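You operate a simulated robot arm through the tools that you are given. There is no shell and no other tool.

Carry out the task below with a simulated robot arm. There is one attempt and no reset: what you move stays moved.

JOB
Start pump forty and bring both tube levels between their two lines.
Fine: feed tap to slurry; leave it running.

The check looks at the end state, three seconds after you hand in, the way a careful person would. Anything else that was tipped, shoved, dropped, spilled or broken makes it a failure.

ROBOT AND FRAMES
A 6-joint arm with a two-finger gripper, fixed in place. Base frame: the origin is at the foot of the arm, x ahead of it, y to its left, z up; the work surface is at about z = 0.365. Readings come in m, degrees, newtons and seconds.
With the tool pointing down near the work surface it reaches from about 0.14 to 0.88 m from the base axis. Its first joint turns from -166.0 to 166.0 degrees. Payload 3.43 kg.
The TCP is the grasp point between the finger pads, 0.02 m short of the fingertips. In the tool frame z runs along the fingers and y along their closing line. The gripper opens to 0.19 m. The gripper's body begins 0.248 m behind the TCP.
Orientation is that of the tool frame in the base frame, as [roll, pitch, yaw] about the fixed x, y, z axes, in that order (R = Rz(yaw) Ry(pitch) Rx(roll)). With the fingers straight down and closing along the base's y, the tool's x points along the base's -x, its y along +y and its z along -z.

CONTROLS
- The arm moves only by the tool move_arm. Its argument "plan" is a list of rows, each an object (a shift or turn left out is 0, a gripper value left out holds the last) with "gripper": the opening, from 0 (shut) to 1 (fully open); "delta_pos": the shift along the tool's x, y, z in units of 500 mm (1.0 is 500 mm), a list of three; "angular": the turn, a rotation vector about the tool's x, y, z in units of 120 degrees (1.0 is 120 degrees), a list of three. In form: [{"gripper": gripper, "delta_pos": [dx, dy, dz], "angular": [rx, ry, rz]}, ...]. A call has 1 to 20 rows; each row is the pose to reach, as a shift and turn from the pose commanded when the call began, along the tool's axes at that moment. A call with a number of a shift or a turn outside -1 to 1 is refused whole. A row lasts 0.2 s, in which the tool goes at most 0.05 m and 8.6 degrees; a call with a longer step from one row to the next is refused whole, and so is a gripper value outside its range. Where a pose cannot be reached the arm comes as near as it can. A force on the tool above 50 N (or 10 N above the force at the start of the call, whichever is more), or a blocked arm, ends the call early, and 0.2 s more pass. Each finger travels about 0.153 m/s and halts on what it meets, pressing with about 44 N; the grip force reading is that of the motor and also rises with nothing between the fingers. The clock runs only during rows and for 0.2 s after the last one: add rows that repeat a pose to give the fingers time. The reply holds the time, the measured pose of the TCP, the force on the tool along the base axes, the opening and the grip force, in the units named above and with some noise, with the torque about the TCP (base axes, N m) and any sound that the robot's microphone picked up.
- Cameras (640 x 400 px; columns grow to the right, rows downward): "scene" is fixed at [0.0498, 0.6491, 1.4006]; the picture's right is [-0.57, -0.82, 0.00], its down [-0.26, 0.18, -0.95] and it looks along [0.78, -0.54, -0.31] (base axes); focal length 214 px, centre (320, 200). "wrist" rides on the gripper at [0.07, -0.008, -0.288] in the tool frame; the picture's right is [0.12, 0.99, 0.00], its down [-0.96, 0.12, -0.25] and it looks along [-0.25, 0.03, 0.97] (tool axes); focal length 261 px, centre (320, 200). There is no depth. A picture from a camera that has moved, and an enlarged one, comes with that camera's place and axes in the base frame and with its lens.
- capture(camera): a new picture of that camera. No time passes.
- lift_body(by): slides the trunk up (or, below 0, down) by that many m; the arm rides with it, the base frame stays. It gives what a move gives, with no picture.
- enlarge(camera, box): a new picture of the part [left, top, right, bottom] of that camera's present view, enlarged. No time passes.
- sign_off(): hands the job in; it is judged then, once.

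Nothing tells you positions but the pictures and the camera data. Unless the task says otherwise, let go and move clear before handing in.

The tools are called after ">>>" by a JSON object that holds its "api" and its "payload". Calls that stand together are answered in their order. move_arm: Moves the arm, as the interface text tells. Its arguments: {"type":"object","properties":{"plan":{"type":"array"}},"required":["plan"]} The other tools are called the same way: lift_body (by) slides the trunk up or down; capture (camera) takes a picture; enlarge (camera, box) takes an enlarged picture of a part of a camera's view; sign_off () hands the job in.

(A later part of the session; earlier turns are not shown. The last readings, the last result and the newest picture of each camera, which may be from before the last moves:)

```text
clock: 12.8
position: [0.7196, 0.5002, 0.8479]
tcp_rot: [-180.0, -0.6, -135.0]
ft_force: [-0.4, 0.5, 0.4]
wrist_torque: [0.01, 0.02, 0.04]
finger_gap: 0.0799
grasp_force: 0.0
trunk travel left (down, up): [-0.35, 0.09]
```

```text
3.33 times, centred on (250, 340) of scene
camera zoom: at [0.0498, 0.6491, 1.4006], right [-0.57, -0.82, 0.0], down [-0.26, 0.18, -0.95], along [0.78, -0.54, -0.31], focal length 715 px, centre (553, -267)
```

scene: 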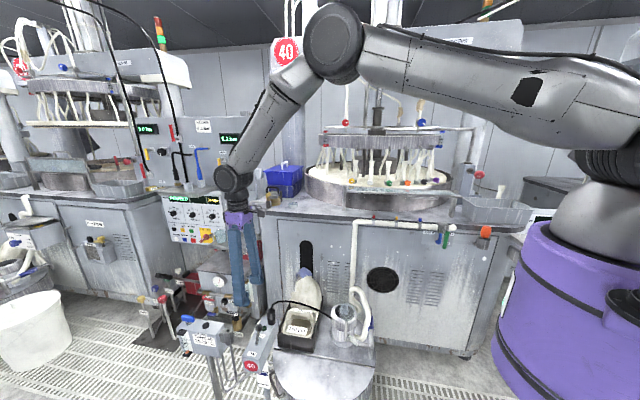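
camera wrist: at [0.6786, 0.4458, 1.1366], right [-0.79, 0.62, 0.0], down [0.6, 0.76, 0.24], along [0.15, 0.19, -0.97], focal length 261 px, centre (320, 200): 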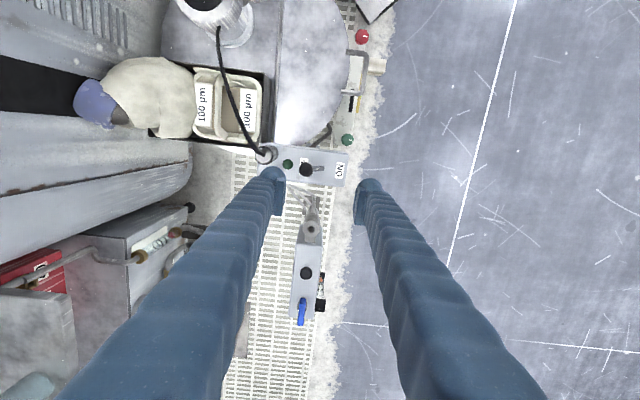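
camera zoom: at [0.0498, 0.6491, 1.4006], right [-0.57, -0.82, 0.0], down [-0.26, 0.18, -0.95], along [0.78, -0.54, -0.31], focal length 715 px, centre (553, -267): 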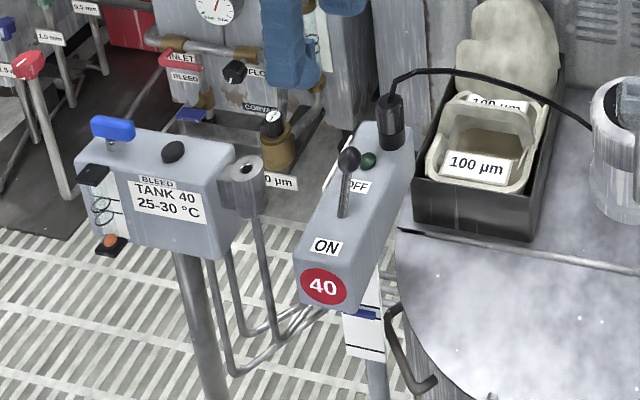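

Lever ball is at about (0.740, 0.479, 0.633) leaning to OFF; ON is toward the red "40" face. I'll straddle the lever with the part-open fingers (rear finger between ball and cable gland), lowering first to 0.70 to check.

>>> {"api": "move_arm", "payload": {"plan": [{"gripper": 0.42, "delta_pos": [0.001, -0.027, 0.06]}, {"delta_pos": [0.001, -0.027, 0.12]}, {"delta_pos": [0.001, -0.027, 0.18]}, {"delta_pos": [0.001, -0.027, 0.24]}, {"delta_pos": [0.001, -0.027, 0.296]}, {"delta_pos": [0.001, -0.027, 0.296]}]}}

>>> {"api": "enlarge", "payload": {"camera": "wrist", "box": [220, 100, 420, 225]}}

>>> {"api": "enlarge", "payload": {"camera": "scene", "box": [200, 270, 320, 370]}}

```text
clock: 14.2
position: [0.7287, 0.4889, 0.699]
tcp_rot: [-179.9, -0.6, -135.1]
ft_force: [0.3, 1.4, 0.2]
wrist_torque: [0.0, 0.01, 0.01]
finger_gap: 0.0797
grasp_force: 0.0
trunk travel left (down, up): [-0.35, 0.09]
```

```text
3.20 times, centred on (320, 162) of wrist
camera zoom: at [0.6864, 0.4351, 0.9883], right [-0.79, 0.62, 0.0], down [0.6, 0.76, 0.24], along [0.15, 0.19, -0.97], focal length 834 px, centre (320, 320)
```

zoom: 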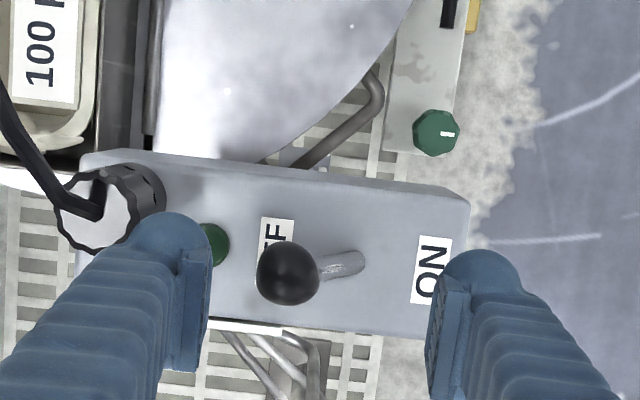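

```text
4.00 times, centred on (260, 320) of scene
camera zoom: at [0.0498, 0.6491, 1.4006], right [-0.57, -0.82, 0.0], down [-0.26, 0.18, -0.95], along [0.78, -0.54, -0.31], focal length 858 px, centre (560, -280)
```

zoom: 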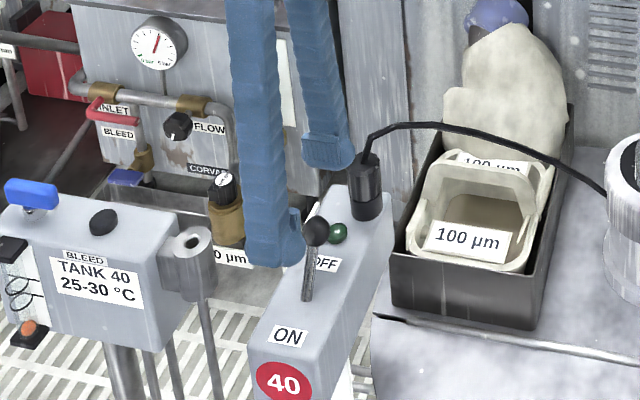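

Alignment looks right: the ball is between the fingers with ~12 mm margin. Lowering so the rear finger overlaps the ball, then pushing toward ON.

>>> {"api": "move_arm", "payload": {"plan": [{"gripper": 0.42, "delta_pos": [0, 0, 0.04]}, {"delta_pos": [0, 0, 0.08]}, {"delta_pos": [0, 0, 0.12]}, {"delta_pos": [0, 0, 0.128]}, {"delta_pos": [0, 0, 0.128]}]}}

>>> {"api": "enlarge", "payload": {"camera": "wrist", "box": [220, 100, 420, 225]}}

>>> {"api": "enlarge", "payload": {"camera": "scene", "box": [230, 290, 310, 350]}}

```text
clock: 15.4
position: [0.7288, 0.4882, 0.6333]
tcp_rot: [-179.8, -0.6, -135.1]
ft_force: [0.4, 0.3, -0.3]
wrist_torque: [0.01, 0.0, 0.01]
finger_gap: 0.0797
grasp_force: 0.1
trunk travel left (down, up): [-0.35, 0.09]
```

```text
3.20 times, centred on (320, 162) of wrist
camera zoom: at [0.6869, 0.4345, 0.924], right [-0.79, 0.62, 0.0], down [0.6, 0.76, 0.24], along [0.15, 0.19, -0.97], focal length 834 px, centre (320, 320)
```

zoom: 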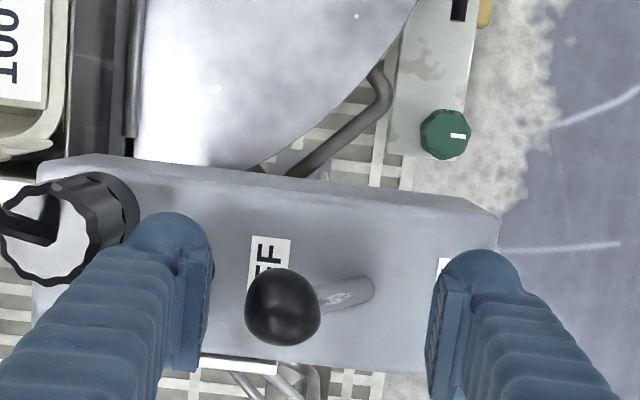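

```text
6.67 times, centred on (270, 320) of scene
camera zoom: at [0.0498, 0.6491, 1.4006], right [-0.57, -0.82, 0.0], down [-0.26, 0.18, -0.95], along [0.78, -0.54, -0.31], focal length 1430 px, centre (653, -600)
```

zoom: 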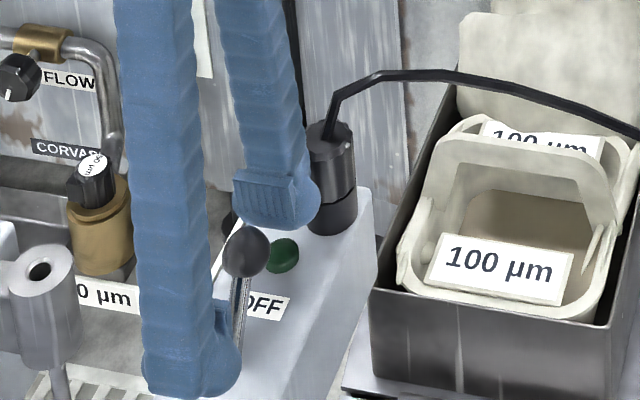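

The rear finger sits behind the ball with clearance from the gland. Now pushing toward ON.

>>> {"api": "move_arm", "payload": {"plan": [{"gripper": 0.42, "delta_pos": [0, 0.02, 0]}, {"delta_pos": [0, 0.04, 0]}, {"delta_pos": [0, 0.06, 0]}, {"delta_pos": [0, 0.08, 0]}, {"delta_pos": [0, 0.1, 0]}, {"delta_pos": [0, 0.12, 0]}, {"delta_pos": [0, 0.136, 0]}, {"delta_pos": [0, 0.15, 0]}, {"delta_pos": [0, 0.15, 0]}]}}

>>> {"api": "enlarge", "payload": {"camera": "wrist", "box": [220, 100, 420, 225]}}

>>> {"api": "enlarge", "payload": {"camera": "scene", "box": [160, 260, 320, 400]}}

```text
clock: 17.4
position: [0.6761, 0.5402, 0.6343]
tcp_rot: [-180.0, -0.6, -135.1]
ft_force: [7.2, -7.3, 2.6]
wrist_torque: [-0.18, -0.18, -0.03]
finger_gap: 0.0863
grasp_force: 5.4
trunk travel left (down, up): [-0.35, 0.09]
```

```text
3.20 times, centred on (320, 162) of wrist
camera zoom: at [0.6348, 0.4875, 0.9244], right [-0.79, 0.62, 0.0], down [0.6, 0.76, 0.24], along [0.15, 0.19, -0.97], focal length 834 px, centre (320, 320)
```

zoom: 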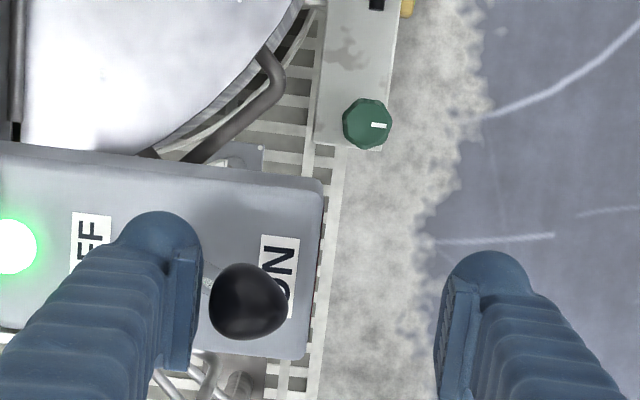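

```text
2.86 times, centred on (240, 330) of scene
camera zoom: at [0.0498, 0.6491, 1.4006], right [-0.57, -0.82, 0.0], down [-0.26, 0.18, -0.95], along [0.78, -0.54, -0.31], focal length 613 px, centre (549, -171)
```

zoom: 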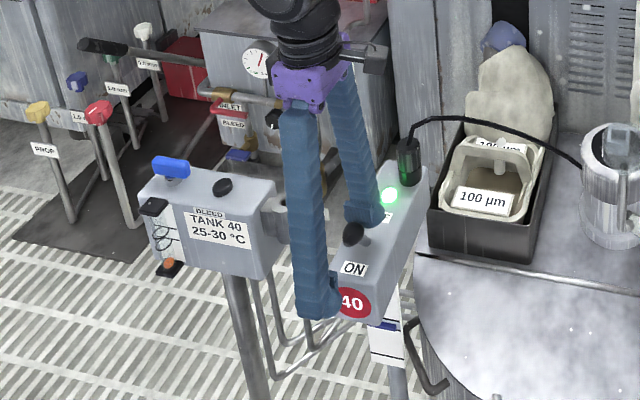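

The green lamp is lit and the lever is at ON. Backing off slightly and rising to look at the tubes.

>>> {"api": "move_arm", "payload": {"plan": [{"gripper": 0.42, "delta_pos": [0, -0.03, 0]}, {"delta_pos": [0, -0.03, 0]}, {"delta_pos": [0, -0.03, -0.08]}, {"delta_pos": [0, -0.03, -0.17]}, {"delta_pos": [0, -0.03, -0.26]}, {"delta_pos": [0, -0.03, -0.35]}, {"delta_pos": [0, 0.06, -0.4]}, {"delta_pos": [0, 0.06, -0.4]}]}}

>>> {"api": "enlarge", "payload": {"camera": "scene", "box": [160, 300, 240, 370]}}

>>> {"api": "enlarge", "payload": {"camera": "scene", "box": [220, 240, 300, 400]}}

>>> {"api": "capture", "payload": {"camera": "scene"}}

>>> {"api": "capture", "payload": {"camera": "wrist"}}

```text
refused: row 7 steps farther than a row can; nothing moved
```

```text
5.71 times, centred on (200, 335) of scene
camera zoom: at [0.0498, 0.6491, 1.4006], right [-0.57, -0.82, 0.0], down [-0.26, 0.18, -0.95], along [0.78, -0.54, -0.31], focal length 1226 px, centre (1006, -571)
```

zoom: 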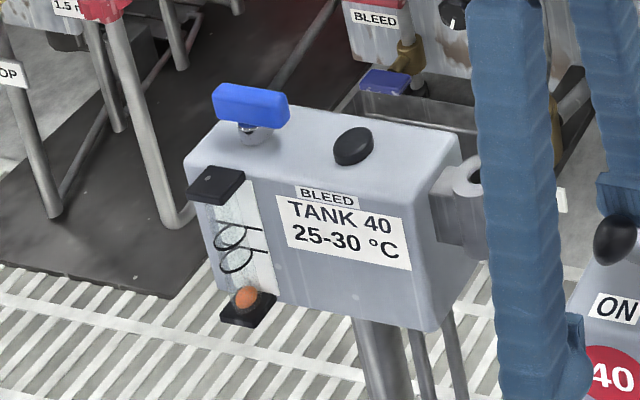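

```text
2.50 times, centred on (260, 320) of scene
camera zoom: at [0.0498, 0.6491, 1.4006], right [-0.57, -0.82, 0.0], down [-0.26, 0.18, -0.95], along [0.78, -0.54, -0.31], focal length 536 px, centre (470, -100)
```

zoom: 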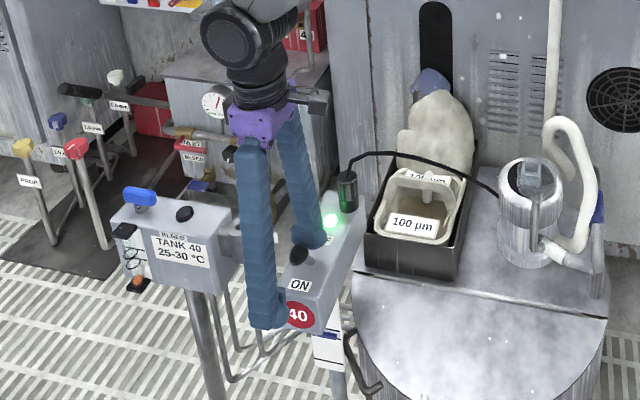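

```text
taken
```

scene: 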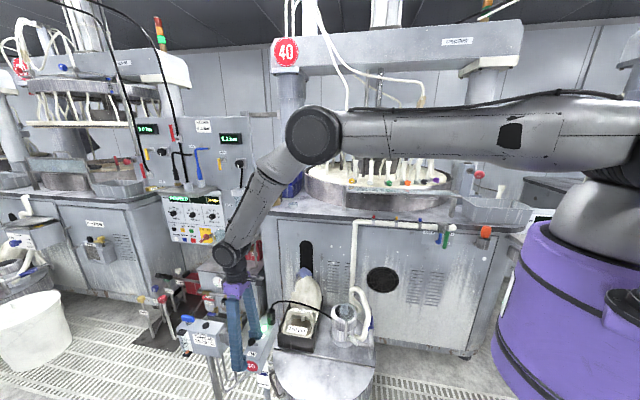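

```text
taken
camera wrist: at [0.6348, 0.4875, 0.9244], right [-0.79, 0.62, 0.0], down [0.6, 0.76, 0.24], along [0.15, 0.19, -0.97], focal length 261 px, centre (320, 200)
```

wrist: 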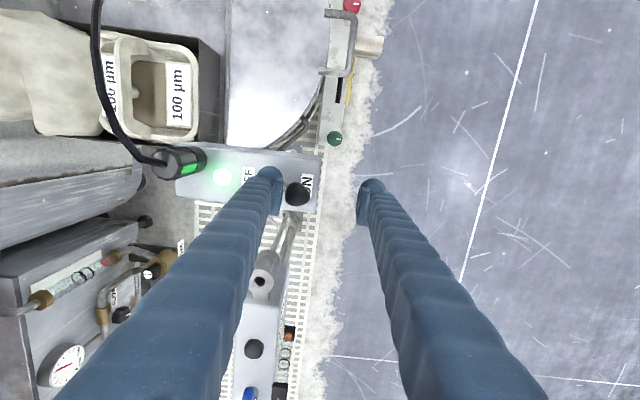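

The lamp is on; tube floats are still at rest. My retreat plan was refused for one long step; retrying with smaller steps.

>>> {"api": "move_arm", "payload": {"plan": [{"gripper": 0.42, "delta_pos": [0, -0.03, 0]}, {"delta_pos": [0, -0.03, 0]}, {"delta_pos": [0, -0.03, -0.08]}, {"delta_pos": [0, -0.03, -0.16]}, {"delta_pos": [0, -0.03, -0.24]}, {"delta_pos": [0, -0.03, -0.32]}, {"delta_pos": [0, -0.03, -0.4]}, {"delta_pos": [0, -0.03, -0.4]}]}}

>>> {"api": "capture", "payload": {"camera": "wrist"}}

>>> {"api": "enlarge", "payload": {"camera": "scene", "box": [160, 260, 320, 400]}}

```text
clock: 19.2
position: [0.6866, 0.5325, 0.8365]
tcp_rot: [-180.0, -0.6, -135.0]
ft_force: [-0.1, -0.9, -0.1]
wrist_torque: [-0.01, 0.0, 0.0]
finger_gap: 0.0795
grasp_force: 0.0
trunk travel left (down, up): [-0.35, 0.09]
```

```text
taken
camera wrist: at [0.6449, 0.4787, 1.1243], right [-0.79, 0.62, 0.0], down [0.6, 0.76, 0.24], along [0.15, 0.19, -0.97], focal length 261 px, centre (320, 200)
```

wrist: 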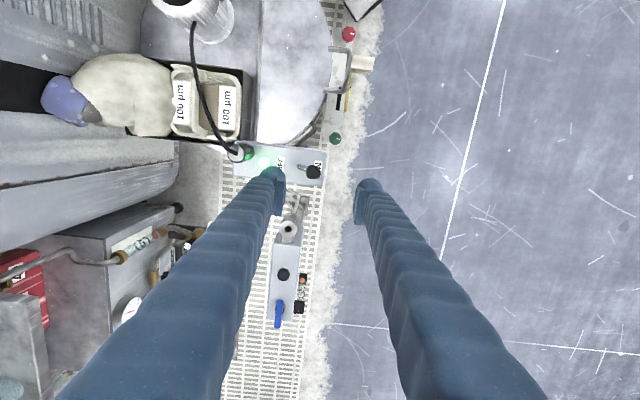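

```text
2.86 times, centred on (240, 330) of scene
camera zoom: at [0.0498, 0.6491, 1.4006], right [-0.57, -0.82, 0.0], down [-0.26, 0.18, -0.95], along [0.78, -0.54, -0.31], focal length 613 px, centre (549, -171)
```

zoom: 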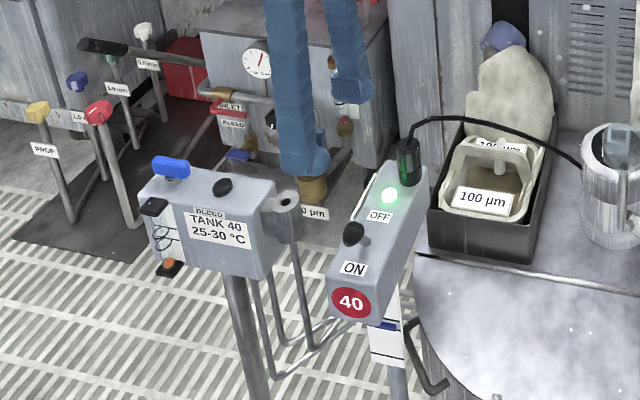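

Pump 40 is running, but neither tube float moved by itself. Before touching more valves I want a proper frontal look at the low bar (red/green knobs and vial) and the tubes, so I'll swing the camera to the front with a tilt.

>>> {"api": "move_arm", "payload": {"plan": [{"gripper": 0.42, "delta_pos": [0.0, 0.08, 0.02], "angular": [0.0, 0, 0]}, {"delta_pos": [0.01, 0.16, 0.06], "angular": [0.03, 0, 0]}, {"delta_pos": [0.02, 0.24, 0.11], "angular": [0.06, 0, 0]}, {"delta_pos": [0.03, 0.32, 0.16], "angular": [0.09, 0, 0]}, {"delta_pos": [0.04, 0.4, 0.21], "angular": [0.13, 0, 0]}, {"delta_pos": [0.05, 0.48, 0.26], "angular": [0.17, 0, 0]}, {"delta_pos": [0.06, 0.55, 0.32], "angular": [0.21, 0, 0]}, {"delta_pos": [0.07, 0.62, 0.38], "angular": [0.25, 0, 0]}, {"delta_pos": [0.08, 0.69, 0.44], "angular": [0.29, 0, 0]}, {"delta_pos": [0.084, 0.74, 0.5], "angular": [0.2917, 0, 0]}, {"delta_pos": [0.084, 0.764, 0.54], "angular": [0.2917, 0, 0]}, {"delta_pos": [0.084, 0.764, 0.54], "angular": [0.2917, 0, 0]}]}}

>>> {"api": "capture", "payload": {"camera": "wrist"}}

>>> {"api": "capture", "payload": {"camera": "scene"}}

```text
clock: 21.8
position: [0.3759, 0.7185, 0.6007]
tcp_rot: [-145.0, -0.6, -135.1]
ft_force: [-0.2, 0.0, -0.1]
wrist_torque: [0.04, -0.02, -0.02]
finger_gap: 0.0799
grasp_force: 0.0
out of reach, approached as far as the arm can: row 9, 10, 11, 12
trunk travel left (down, up): [-0.35, 0.09]
```

```text
taken
camera wrist: at [0.2163, 0.7821, 0.8431], right [-0.66, 0.49, -0.57], down [0.51, 0.85, 0.13], along [0.54, -0.21, -0.81], focal length 261 px, centre (320, 200)
```

wrist: 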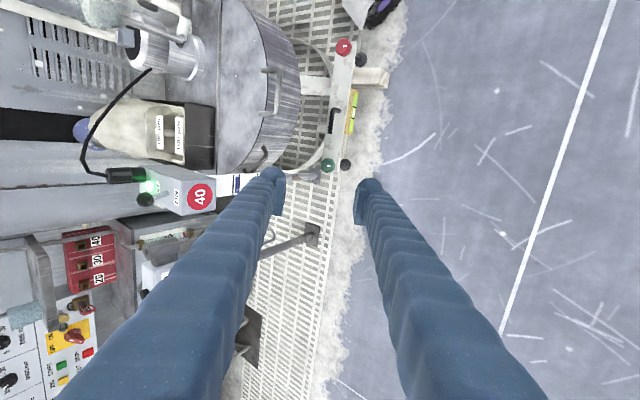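

```text
taken
```

scene: 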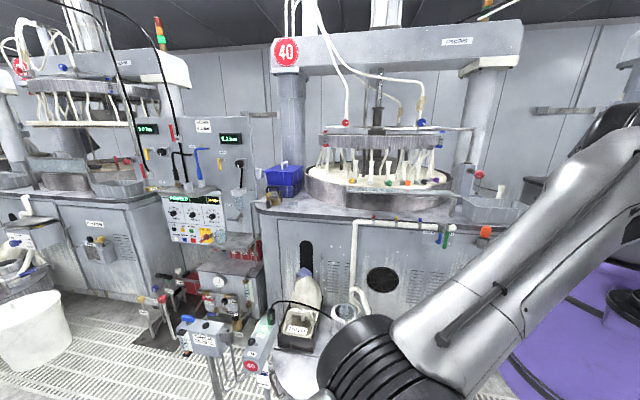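

>>> {"api": "enlarge", "payload": {"camera": "wrist", "box": [210, 20, 410, 180]}}

>>> {"api": "enlarge", "payload": {"camera": "wrist", "box": [330, 80, 370, 140]}}

>>> {"api": "enlarge", "payload": {"camera": "wrist", "box": [140, 160, 270, 215]}}

```text
2.50 times, centred on (310, 100) of wrist
camera zoom: at [0.2163, 0.7821, 0.8431], right [-0.66, 0.49, -0.57], down [0.51, 0.85, 0.13], along [0.54, -0.21, -0.81], focal length 652 px, centre (345, 450)
```

zoom: 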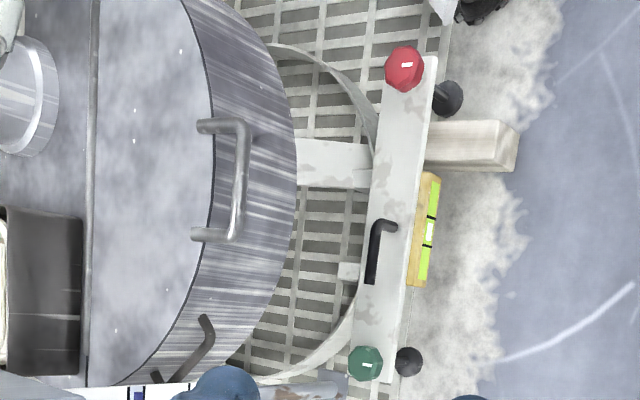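

```text
6.67 times, centred on (350, 110) of wrist
camera zoom: at [0.2163, 0.7821, 0.8431], right [-0.66, 0.49, -0.57], down [0.51, 0.85, 0.13], along [0.54, -0.21, -0.81], focal length 1738 px, centre (120, 800)
```

zoom: 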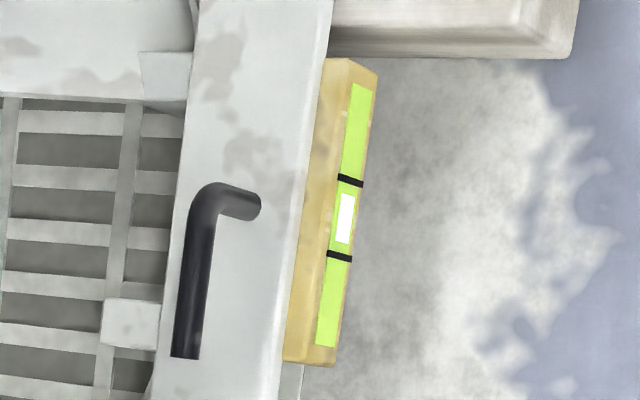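

```text
4.92 times, centred on (205, 188) of wrist
camera zoom: at [0.2163, 0.7821, 0.8431], right [-0.66, 0.49, -0.57], down [0.51, 0.85, 0.13], along [0.54, -0.21, -0.81], focal length 1283 px, centre (886, 262)
```

zoom: 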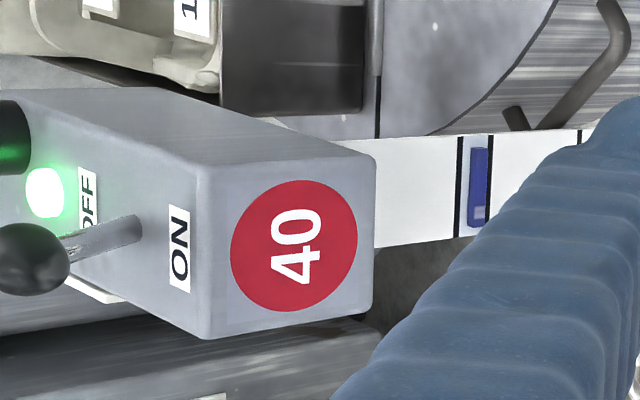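

The vial bubble on the tank bar is already centred between its lines, and the blue marker on the post card lies between its lines. The two float tubes (Tank 40 block, and wall unit) both have their floats at the bottom. Let me check them closely now that the pump is running.

>>> {"api": "enlarge", "payload": {"camera": "scene", "box": [200, 262, 264, 318]}}

>>> {"api": "enlarge", "payload": {"camera": "scene", "box": [172, 312, 236, 368]}}

>>> {"api": "enlarge", "payload": {"camera": "scene", "box": [340, 200, 460, 350]}}

>>> {"api": "enlarge", "payload": {"camera": "wrist", "box": [0, 210, 240, 400]}}

```text
7.14 times, centred on (232, 290) of scene
camera zoom: at [0.0498, 0.6491, 1.4006], right [-0.57, -0.82, 0.0], down [-0.26, 0.18, -0.95], along [0.78, -0.54, -0.31], focal length 1532 px, centre (949, -443)
```

zoom: 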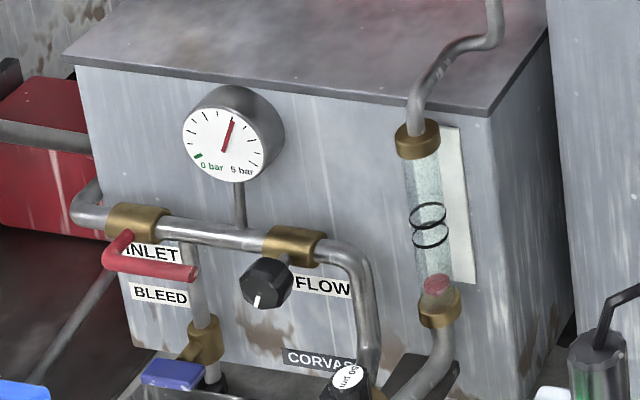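

```text
7.14 times, centred on (204, 340) of scene
camera zoom: at [0.0498, 0.6491, 1.4006], right [-0.57, -0.82, 0.0], down [-0.26, 0.18, -0.95], along [0.78, -0.54, -0.31], focal length 1532 px, centre (1149, -800)
```

zoom: 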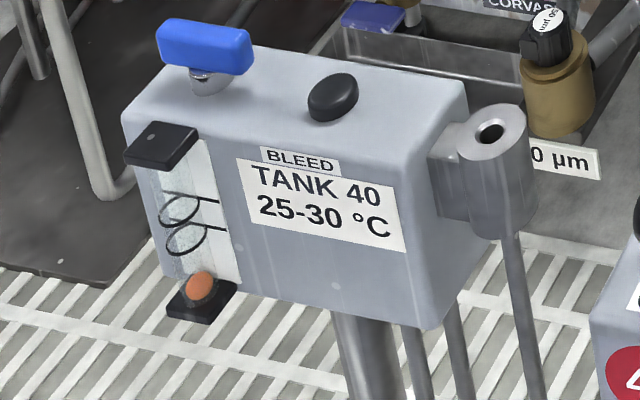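

```text
2.67 times, centred on (400, 275) of scene
camera zoom: at [0.0498, 0.6491, 1.4006], right [-0.57, -0.82, 0.0], down [-0.26, 0.18, -0.95], along [0.78, -0.54, -0.31], focal length 572 px, centre (107, 0)
```

zoom: 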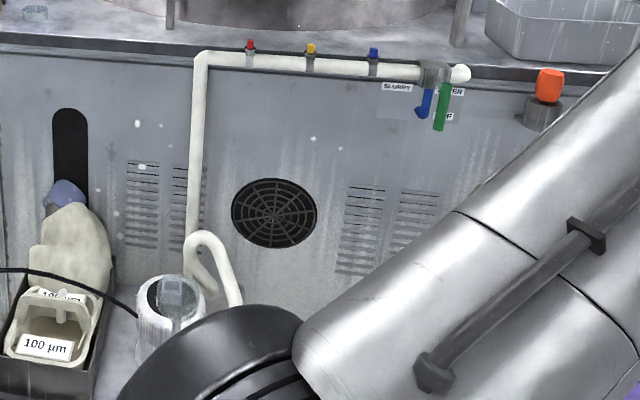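

```text
2.11 times, centred on (120, 305) of wrist
camera zoom: at [0.2163, 0.7821, 0.8431], right [-0.66, 0.49, -0.57], down [0.51, 0.85, 0.13], along [0.54, -0.21, -0.81], focal length 549 px, centre (741, -21)
```

zoom: 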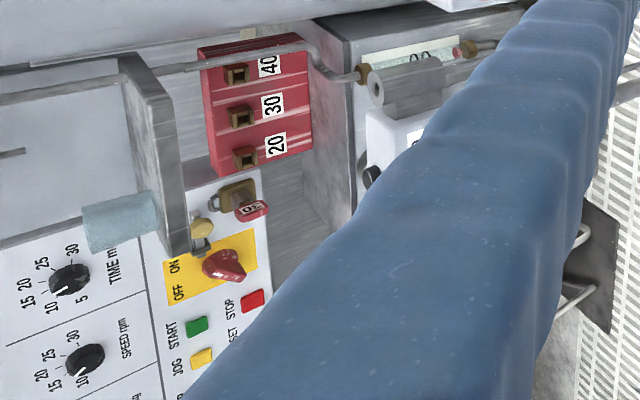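

The low bar really is a stand with two levelling feet (red and green knobs) plus a vial, and everything within easy reach (switch, tap, these knobs) suggests I need to understand it. I'll lower the trunk to get a flatter frontal view of the bar and tank front; the space below the arm is clear.

>>> {"api": "lift_body", "payload": {"by": -0.25}}

>>> {"api": "capture", "payload": {"camera": "wrist"}}

>>> {"api": "capture", "payload": {"camera": "scene"}}

```text
clock: 24.4
position: [0.3743, 0.7188, 0.3513]
tcp_rot: [-144.9, -0.5, -135.1]
ft_force: [1.0, 0.2, -0.3]
wrist_torque: [-0.03, 0.0, 0.0]
finger_gap: 0.0796
grasp_force: 0.1
trunk travel left (down, up): [-0.1, 0.34]
```

```text
taken
camera wrist: at [0.216, 0.7822, 0.5935], right [-0.66, 0.49, -0.57], down [0.51, 0.85, 0.13], along [0.55, -0.21, -0.81], focal length 261 px, centre (320, 200)
```

wrist: 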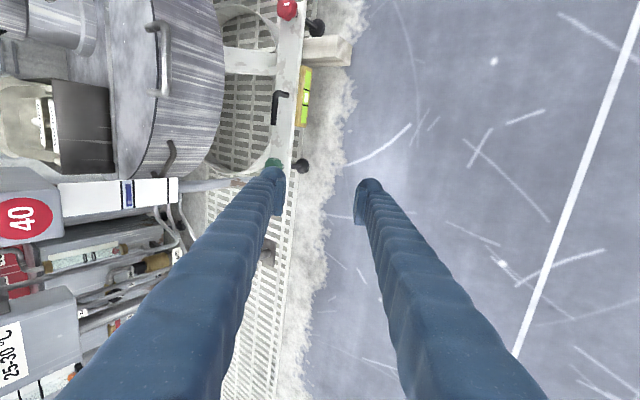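

```text
taken
```

scene: 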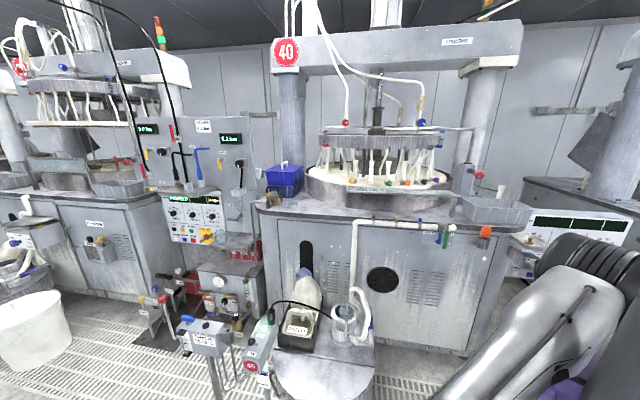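

>>> {"api": "enlarge", "payload": {"camera": "wrist", "box": [210, 0, 350, 190]}}

>>> {"api": "enlarge", "payload": {"camera": "wrist", "box": [0, 160, 220, 300]}}

>>> {"api": "enlarge", "payload": {"camera": "wrist", "box": [0, 280, 120, 400]}}

>>> {"api": "enlarge", "payload": {"camera": "scene", "box": [440, 160, 640, 280]}}

```text
2.11 times, centred on (280, 95) of wrist
camera zoom: at [0.216, 0.7822, 0.5935], right [-0.66, 0.49, -0.57], down [0.51, 0.85, 0.13], along [0.55, -0.21, -0.81], focal length 549 px, centre (404, 421)
```

zoom: 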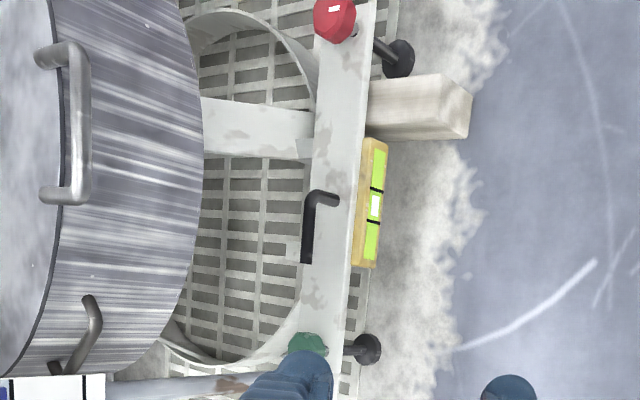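

```text
2.86 times, centred on (110, 230) of wrist
camera zoom: at [0.216, 0.7822, 0.5935], right [-0.66, 0.49, -0.57], down [0.51, 0.85, 0.13], along [0.55, -0.21, -0.81], focal length 745 px, centre (920, 114)
```

zoom: 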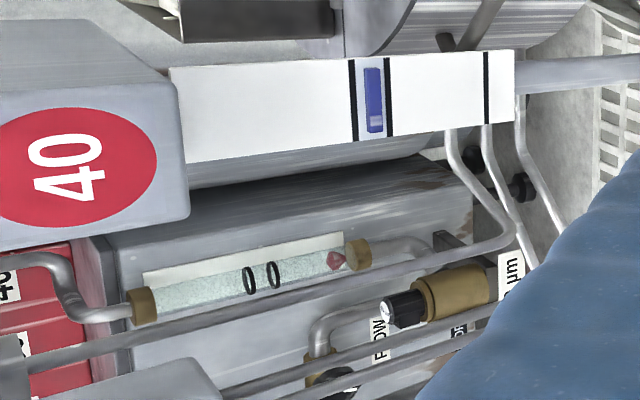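

```text
3.33 times, centred on (60, 340) of wrist
camera zoom: at [0.216, 0.7822, 0.5935], right [-0.66, 0.49, -0.57], down [0.51, 0.85, 0.13], along [0.55, -0.21, -0.81], focal length 869 px, centre (1187, -267)
```

zoom: 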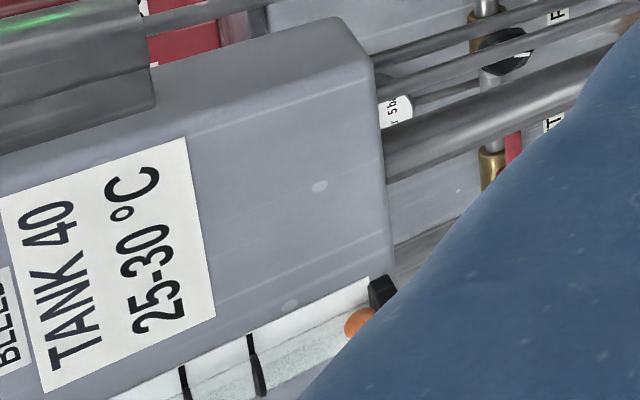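

```text
3.20 times, centred on (540, 220) of scene
camera zoom: at [0.0498, 0.6491, 1.4006], right [-0.57, -0.82, 0.0], down [-0.26, 0.18, -0.95], along [0.78, -0.54, -0.31], focal length 686 px, centre (-384, 136)
```

zoom: 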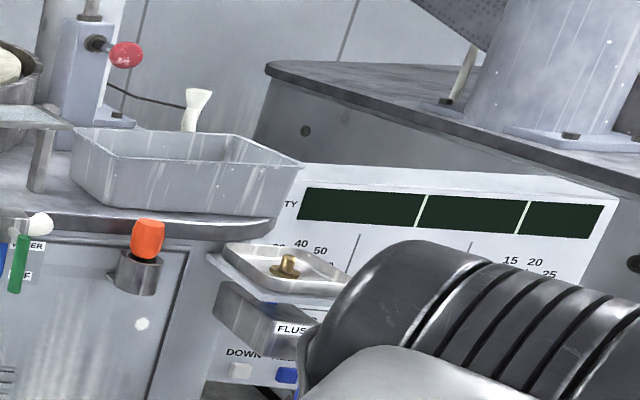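

The vial stand is level and needs nothing. The candidates left are the two ringed float tubes; Tank 40's block has a black knob and a blue handle. I'll raise the arm, square the tool down again, and go look at the block from above.

>>> {"api": "move_arm", "payload": {"plan": [{"gripper": 0.42, "delta_pos": [-0.005, -0.066, -0.065], "angular": [-0.02, 0, 0]}, {"delta_pos": [-0.02, -0.132, -0.131], "angular": [-0.05, 0, 0]}, {"delta_pos": [-0.03, -0.198, -0.197], "angular": [-0.08, 0, 0]}, {"delta_pos": [-0.04, -0.264, -0.262], "angular": [-0.11, 0, 0]}, {"delta_pos": [-0.05, -0.33, -0.328], "angular": [-0.14, 0, 0]}, {"delta_pos": [-0.06, -0.396, -0.394], "angular": [-0.17, 0, 0]}, {"delta_pos": [-0.075, -0.462, -0.46], "angular": [-0.2, 0, 0]}, {"delta_pos": [-0.09, -0.53, -0.525], "angular": [-0.23, 0, 0]}, {"delta_pos": [-0.1, -0.596, -0.59], "angular": [-0.26, 0, 0]}, {"delta_pos": [-0.11, -0.662, -0.656], "angular": [-0.285, 0, 0]}, {"delta_pos": [-0.12, -0.728, -0.722], "angular": [-0.2917, 0, 0]}, {"delta_pos": [-0.132, -0.794, -0.788], "angular": [-0.2917, 0, 0]}, {"delta_pos": [-0.132, -0.794, -0.788], "angular": [-0.2917, 0, 0]}]}}

>>> {"api": "capture", "payload": {"camera": "wrist"}}

>>> {"api": "capture", "payload": {"camera": "scene"}}

```text
clock: 27.1
position: [0.4953, 0.6983, 0.9018]
tcp_rot: [-180.0, -0.6, -135.0]
ft_force: [-0.5, -0.2, -0.7]
wrist_torque: [0.06, -0.02, 0.0]
finger_gap: 0.0798
grasp_force: 0.0
trunk travel left (down, up): [-0.1, 0.34]
```

```text
taken
camera wrist: at [0.4546, 0.6453, 1.1913], right [-0.79, 0.62, 0.0], down [0.6, 0.76, 0.24], along [0.15, 0.19, -0.97], focal length 261 px, centre (320, 200)
```

wrist: 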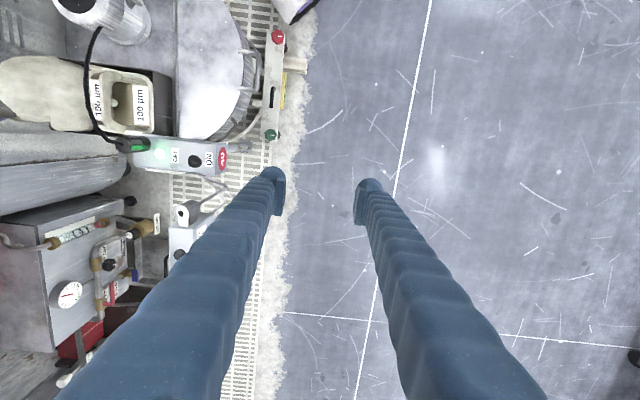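

```text
taken
```

scene: 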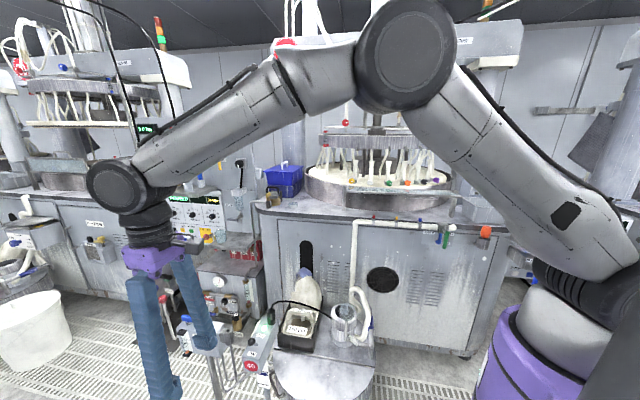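

>>> {"api": "move_arm", "payload": {"plan": [{"gripper": 0.42, "delta_pos": [-0.042, -0.081, 0]}, {"delta_pos": [-0.084, -0.163, 0]}, {"delta_pos": [-0.126, -0.244, 0]}, {"delta_pos": [-0.167, -0.326, 0]}, {"delta_pos": [-0.209, -0.407, 0]}, {"delta_pos": [-0.251, -0.489, 0]}, {"delta_pos": [-0.293, -0.57, 0]}, {"delta_pos": [-0.293, -0.57, 0]}]}}

>>> {"api": "capture", "payload": {"camera": "wrist"}}

```text
clock: 28.9
position: [0.8013, 0.6019, 0.9001]
tcp_rot: [-179.8, -0.6, -135.0]
ft_force: [0.7, -0.1, -0.8]
wrist_torque: [-0.08, 0.02, -0.02]
finger_gap: 0.0797
grasp_force: 0.1
trunk travel left (down, up): [-0.1, 0.34]
```

```text
taken
camera wrist: at [0.7598, 0.5482, 1.1891], right [-0.79, 0.62, 0.0], down [0.6, 0.76, 0.24], along [0.15, 0.19, -0.97], focal length 261 px, centre (320, 200)
```

wrist: 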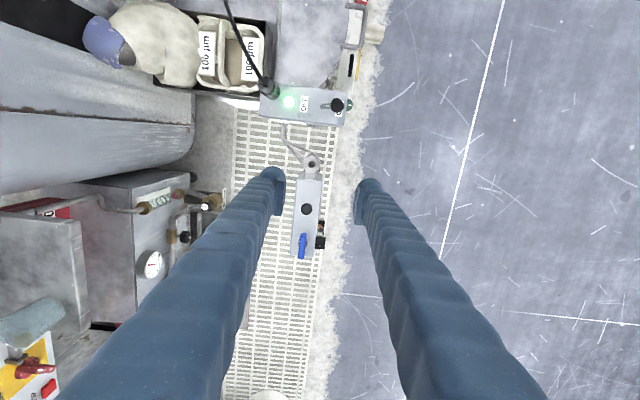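

>>> {"api": "enlarge", "payload": {"camera": "wrist", "box": [260, 140, 360, 270]}}

>>> {"api": "enlarge", "payload": {"camera": "wrist", "box": [100, 170, 240, 290]}}

>>> {"api": "enlarge", "payload": {"camera": "scene", "box": [160, 260, 280, 370]}}

```text
3.08 times, centred on (310, 205) of wrist
camera zoom: at [0.7598, 0.5482, 1.1891], right [-0.79, 0.62, 0.0], down [0.6, 0.76, 0.24], along [0.15, 0.19, -0.97], focal length 802 px, centre (351, 185)
```

zoom: 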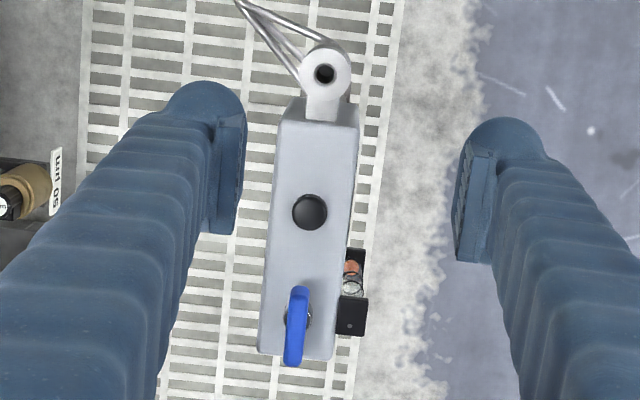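

```text
3.33 times, centred on (170, 230) of wrist
camera zoom: at [0.7598, 0.5482, 1.1891], right [-0.79, 0.62, 0.0], down [0.6, 0.76, 0.24], along [0.15, 0.19, -0.97], focal length 869 px, centre (820, 100)
```

zoom: 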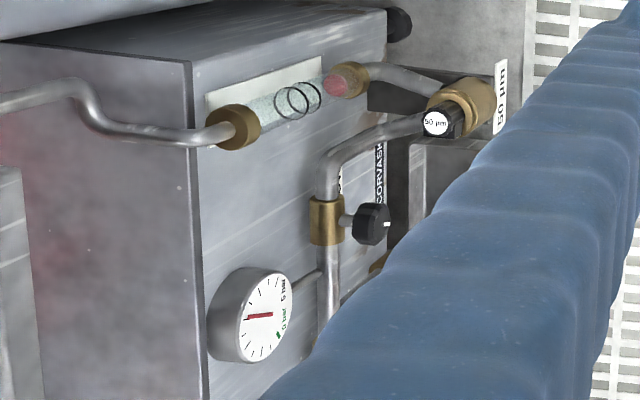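

```text
3.64 times, centred on (220, 315) of scene
camera zoom: at [0.0498, 0.6491, 1.4006], right [-0.57, -0.82, 0.0], down [-0.26, 0.18, -0.95], along [0.78, -0.54, -0.31], focal length 780 px, centre (684, -218)
```

zoom: 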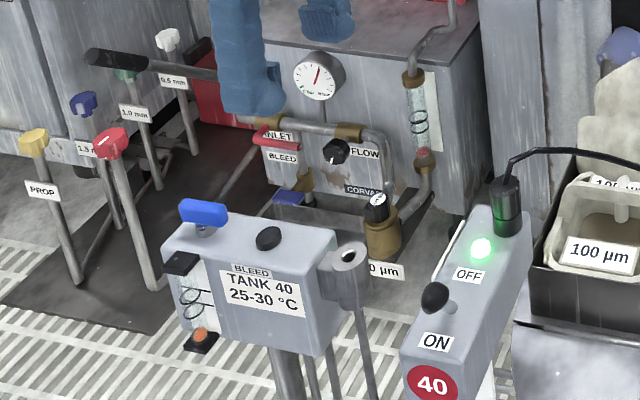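

I'll set the tool tilted 40° outward along the block's long axis, hovering short of the blue handle (centre ≈ (0.934, 0.707, 0.658)), so its flat sides can be gripped.

>>> {"api": "move_arm", "payload": {"plan": [{"gripper": 0.4, "delta_pos": [-0.03, -0.006, 0.03], "angular": [0, -0.056, 0]}, {"delta_pos": [-0.06, -0.013, 0.07], "angular": [0, -0.112, 0]}, {"delta_pos": [-0.09, -0.02, 0.12], "angular": [0, -0.169, 0]}, {"delta_pos": [-0.12, -0.026, 0.17], "angular": [0, -0.225, 0]}, {"delta_pos": [-0.15, -0.033, 0.23], "angular": [0, -0.282, 0]}, {"delta_pos": [-0.182, -0.039, 0.286], "angular": [0, -0.338, 0]}, {"delta_pos": [-0.182, -0.039, 0.286], "angular": [0, -0.338, 0]}]}}

>>> {"api": "capture", "payload": {"camera": "wrist"}}

>>> {"api": "enlarge", "payload": {"camera": "scene", "box": [140, 240, 300, 380]}}

```text
clock: 30.6
position: [0.8635, 0.643, 0.7489]
tcp_rot: [-174.8, 36.8, -125.2]
ft_force: [0.9, 1.3, 0.3]
wrist_torque: [-0.2, 0.1, -0.04]
finger_gap: 0.0761
grasp_force: 0.0
out of reach, approached as far as the arm can: row 6, 7
trunk travel left (down, up): [-0.1, 0.34]
```

```text
taken
camera wrist: at [0.718, 0.4675, 0.9378], right [-0.83, 0.54, -0.14], down [0.25, 0.59, 0.76], along [0.5, 0.6, -0.63], focal length 261 px, centre (320, 200)
```

wrist: 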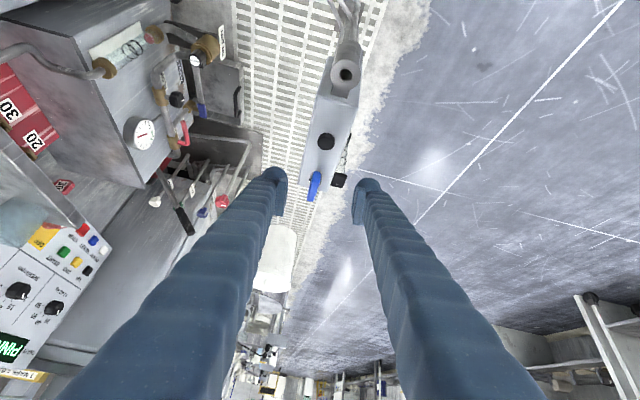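

```text
2.86 times, centred on (220, 310) of scene
camera zoom: at [0.0498, 0.6491, 1.4006], right [-0.57, -0.82, 0.0], down [-0.26, 0.18, -0.95], along [0.78, -0.54, -0.31], focal length 613 px, centre (606, -114)
```

zoom: 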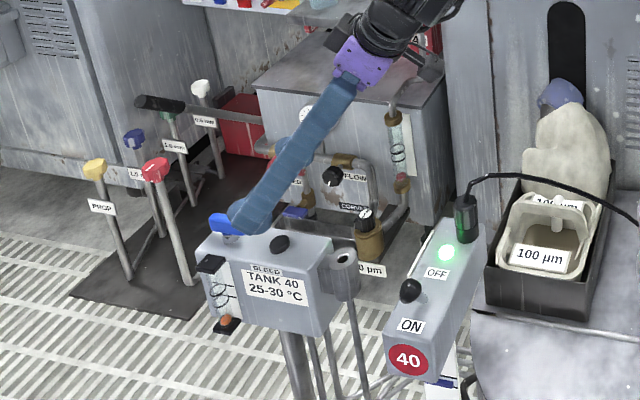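

The outward tilt of 40° runs into the arm's wrist alignment limit; a smaller tilt (~15°) with the trunk lower should work. I'll back off, re-square, and lower the trunk fully, aiming first at the black knob (≈(0.881, 0.652, 0.632), block top ≈ 0.62).

>>> {"api": "move_arm", "payload": {"plan": [{"gripper": 0.4, "delta_pos": [-0.003, 0, -0.055], "angular": [-0.0017, 0.046, 0.0164]}, {"delta_pos": [-0.006, 0.001, -0.11], "angular": [-0.0034, 0.092, 0.033]}, {"delta_pos": [-0.01, 0.001, -0.165], "angular": [-0.0051, 0.138, 0.049]}, {"delta_pos": [-0.013, 0.002, -0.219], "angular": [-0.0068, 0.1843, 0.0657]}, {"delta_pos": [-0.013, 0.002, -0.219], "angular": [-0.0068, 0.1843, 0.0657]}]}}

>>> {"api": "lift_body", "payload": {"by": -0.1}}

>>> {"api": "capture", "payload": {"camera": "wrist"}}

>>> {"api": "enlarge", "payload": {"camera": "scene", "box": [140, 200, 320, 380]}}

```text
clock: 31.8
position: [0.8265, 0.6068, 0.8487]
tcp_rot: [175.4, 17.4, -142.9]
ft_force: [0.7, 0.4, 0.8]
wrist_torque: [-0.01, 0.03, -0.03]
finger_gap: 0.076
grasp_force: 0.1
out of reach, approached as far as the arm can: row 1
trunk travel left (down, up): [-0.1, 0.34]
```

```text
clock: 33.1
position: [0.8261, 0.6081, 0.7493]
tcp_rot: [175.4, 17.5, -142.9]
ft_force: [-0.3, -0.5, -0.1]
wrist_torque: [0.01, -0.02, 0.0]
finger_gap: 0.076
grasp_force: 0.1
trunk travel left (down, up): [0.0, 0.44]
```

```text
taken
camera wrist: at [0.7237, 0.4902, 1.0022], right [-0.71, 0.71, 0.04], down [0.61, 0.58, 0.53], along [0.35, 0.4, -0.84], focal length 261 px, centre (320, 200)
```

wrist: 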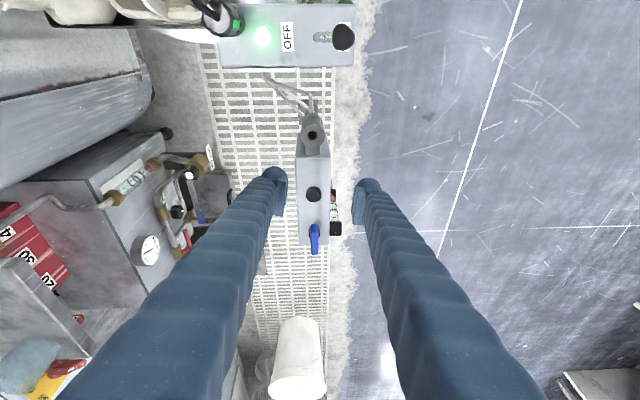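

```text
2.22 times, centred on (230, 290) of scene
camera zoom: at [0.0498, 0.6491, 1.4006], right [-0.57, -0.82, 0.0], down [-0.26, 0.18, -0.95], along [0.78, -0.54, -0.31], focal length 477 px, centre (520, 0)
```

zoom: 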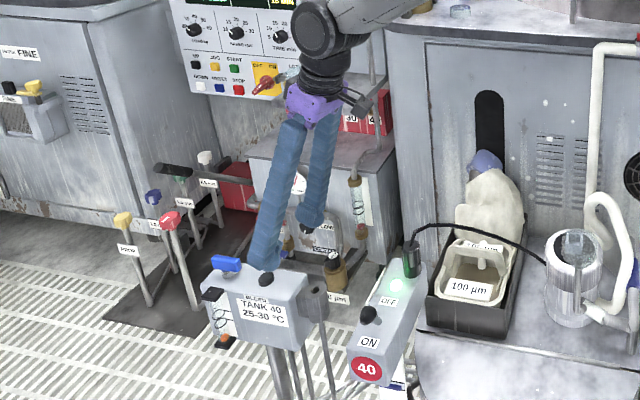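

>>> {"api": "enlarge", "payload": {"camera": "wrist", "box": [270, 110, 370, 270]}}

>>> {"api": "enlarge", "payload": {"camera": "scene", "box": [170, 300, 240, 360]}}

```text
2.50 times, centred on (320, 190) of wrist
camera zoom: at [0.7237, 0.4902, 1.0022], right [-0.71, 0.71, 0.04], down [0.61, 0.58, 0.53], along [0.35, 0.4, -0.84], focal length 652 px, centre (320, 225)
```

zoom: 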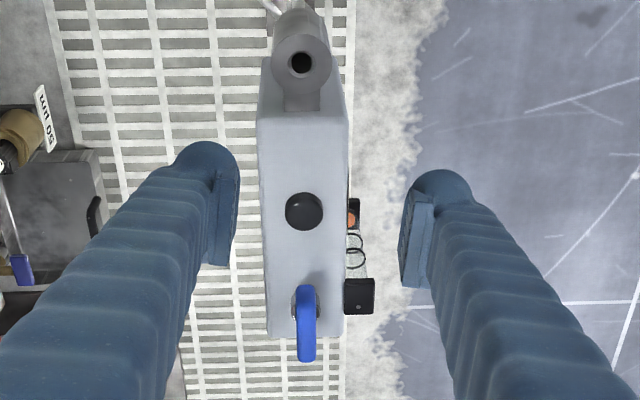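

```text
6.67 times, centred on (205, 330) of scene
camera zoom: at [0.0498, 0.6491, 1.4006], right [-0.57, -0.82, 0.0], down [-0.26, 0.18, -0.95], along [0.78, -0.54, -0.31], focal length 1430 px, centre (1087, -667)
```

zoom: 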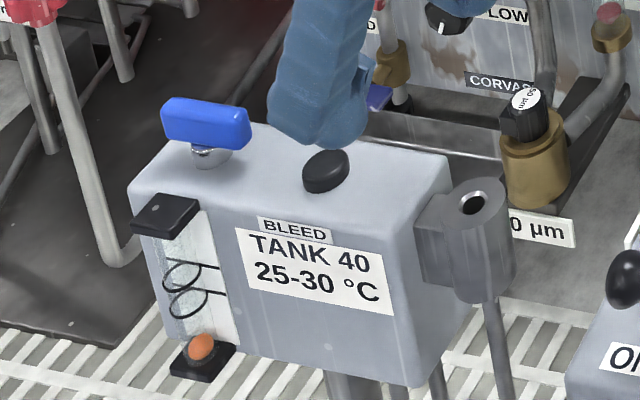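

The black disc looks like a push cap labelled BLEED, while the blue T-handle is the rotary valve. I'll move to a pre-grasp in front of the blue handle with 25° tilt, aligned with the bar.

>>> {"api": "move_arm", "payload": {"plan": [{"gripper": 0.3, "delta_pos": [-0.06, 0.003, 0.015], "angular": [0.0045, -0.019, -0.02]}, {"delta_pos": [-0.12, 0.006, 0.035], "angular": [0.009, -0.038, -0.04]}, {"delta_pos": [-0.193, 0.009, 0.055], "angular": [0.0144, -0.0598, -0.0638]}, {"delta_pos": [-0.193, 0.009, 0.055], "angular": [0.0144, -0.0598, -0.0638]}, {"delta_pos": [-0.193, 0.009, 0.055], "angular": [0.0144, -0.0598, -0.0638]}]}}

>>> {"api": "enlarge", "payload": {"camera": "wrist", "box": [250, 110, 390, 270]}}

>>> {"api": "enlarge", "payload": {"camera": "scene", "box": [150, 270, 270, 370]}}

```text
clock: 34.3
position: [0.9007, 0.6738, 0.7527]
tcp_rot: [-179.9, 25.0, -135.0]
ft_force: [-0.7, -0.4, 0.2]
wrist_torque: [-0.02, -0.05, -0.01]
finger_gap: 0.057
grasp_force: 0.1
trunk travel left (down, up): [0.0, 0.44]
```

```text
2.50 times, centred on (320, 190) of wrist
camera zoom: at [0.7773, 0.5365, 0.9851], right [-0.78, 0.63, -0.05], down [0.46, 0.62, 0.63], along [0.43, 0.47, -0.77], focal length 652 px, centre (320, 225)
```

zoom: 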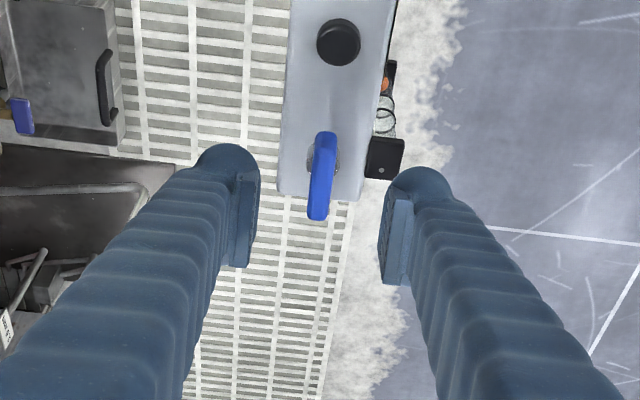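

```text
4.00 times, centred on (210, 320) of scene
camera zoom: at [0.0498, 0.6491, 1.4006], right [-0.57, -0.82, 0.0], down [-0.26, 0.18, -0.95], along [0.78, -0.54, -0.31], focal length 858 px, centre (760, -280)
```

zoom: 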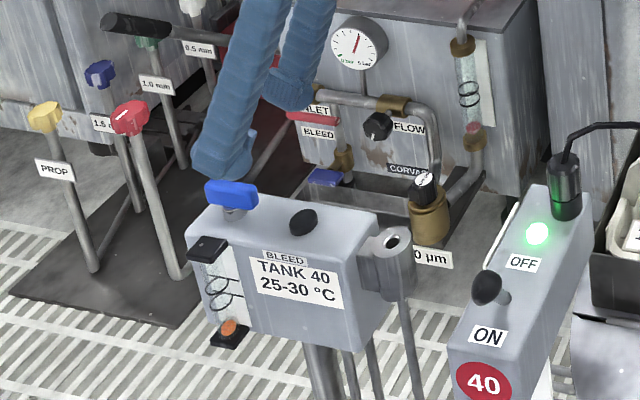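

Alignment is excellent: the handle lies right on the tool axis 0.1 m ahead. Advancing onto it and closing gently around the bar.

>>> {"api": "move_arm", "payload": {"plan": [{"gripper": 0.3, "delta_pos": [0, 0, 0.06]}, {"delta_pos": [0, 0, 0.12]}, {"delta_pos": [0, 0, 0.17]}, {"delta_pos": [0, 0, 0.2]}, {"delta_pos": [0, 0, 0.2]}]}}

>>> {"api": "enlarge", "payload": {"camera": "wrist", "box": [250, 110, 390, 270]}}

>>> {"api": "enlarge", "payload": {"camera": "scene", "box": [170, 300, 240, 360]}}

```text
clock: 35.5
position: [0.9301, 0.704, 0.6619]
tcp_rot: [180.0, 25.0, -135.0]
ft_force: [0.6, 0.0, -0.4]
wrist_torque: [0.01, 0.0, 0.02]
finger_gap: 0.057
grasp_force: 0.1
trunk travel left (down, up): [0.0, 0.44]
```

```text
2.50 times, centred on (320, 190) of wrist
camera zoom: at [0.807, 0.5666, 0.8938], right [-0.78, 0.63, -0.05], down [0.46, 0.62, 0.63], along [0.43, 0.47, -0.77], focal length 652 px, centre (320, 225)
```

zoom: 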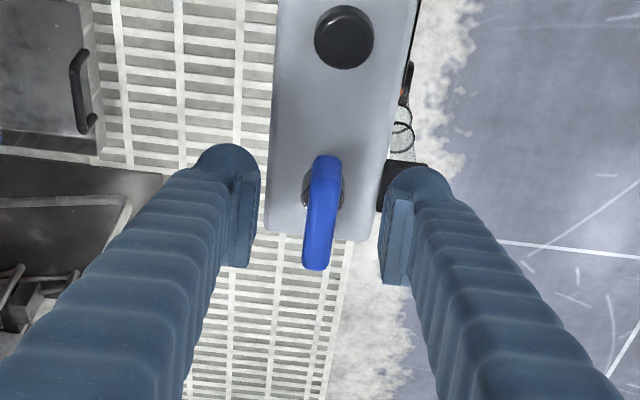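

```text
6.67 times, centred on (205, 330) of scene
camera zoom: at [0.0498, 0.6491, 1.4006], right [-0.57, -0.82, 0.0], down [-0.26, 0.18, -0.95], along [0.78, -0.54, -0.31], focal length 1430 px, centre (1087, -667)
```

zoom: 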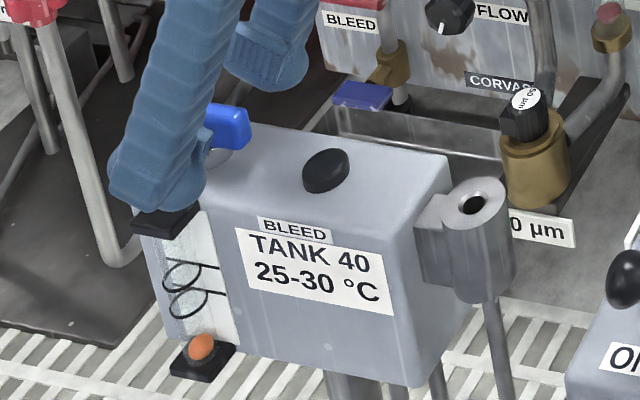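

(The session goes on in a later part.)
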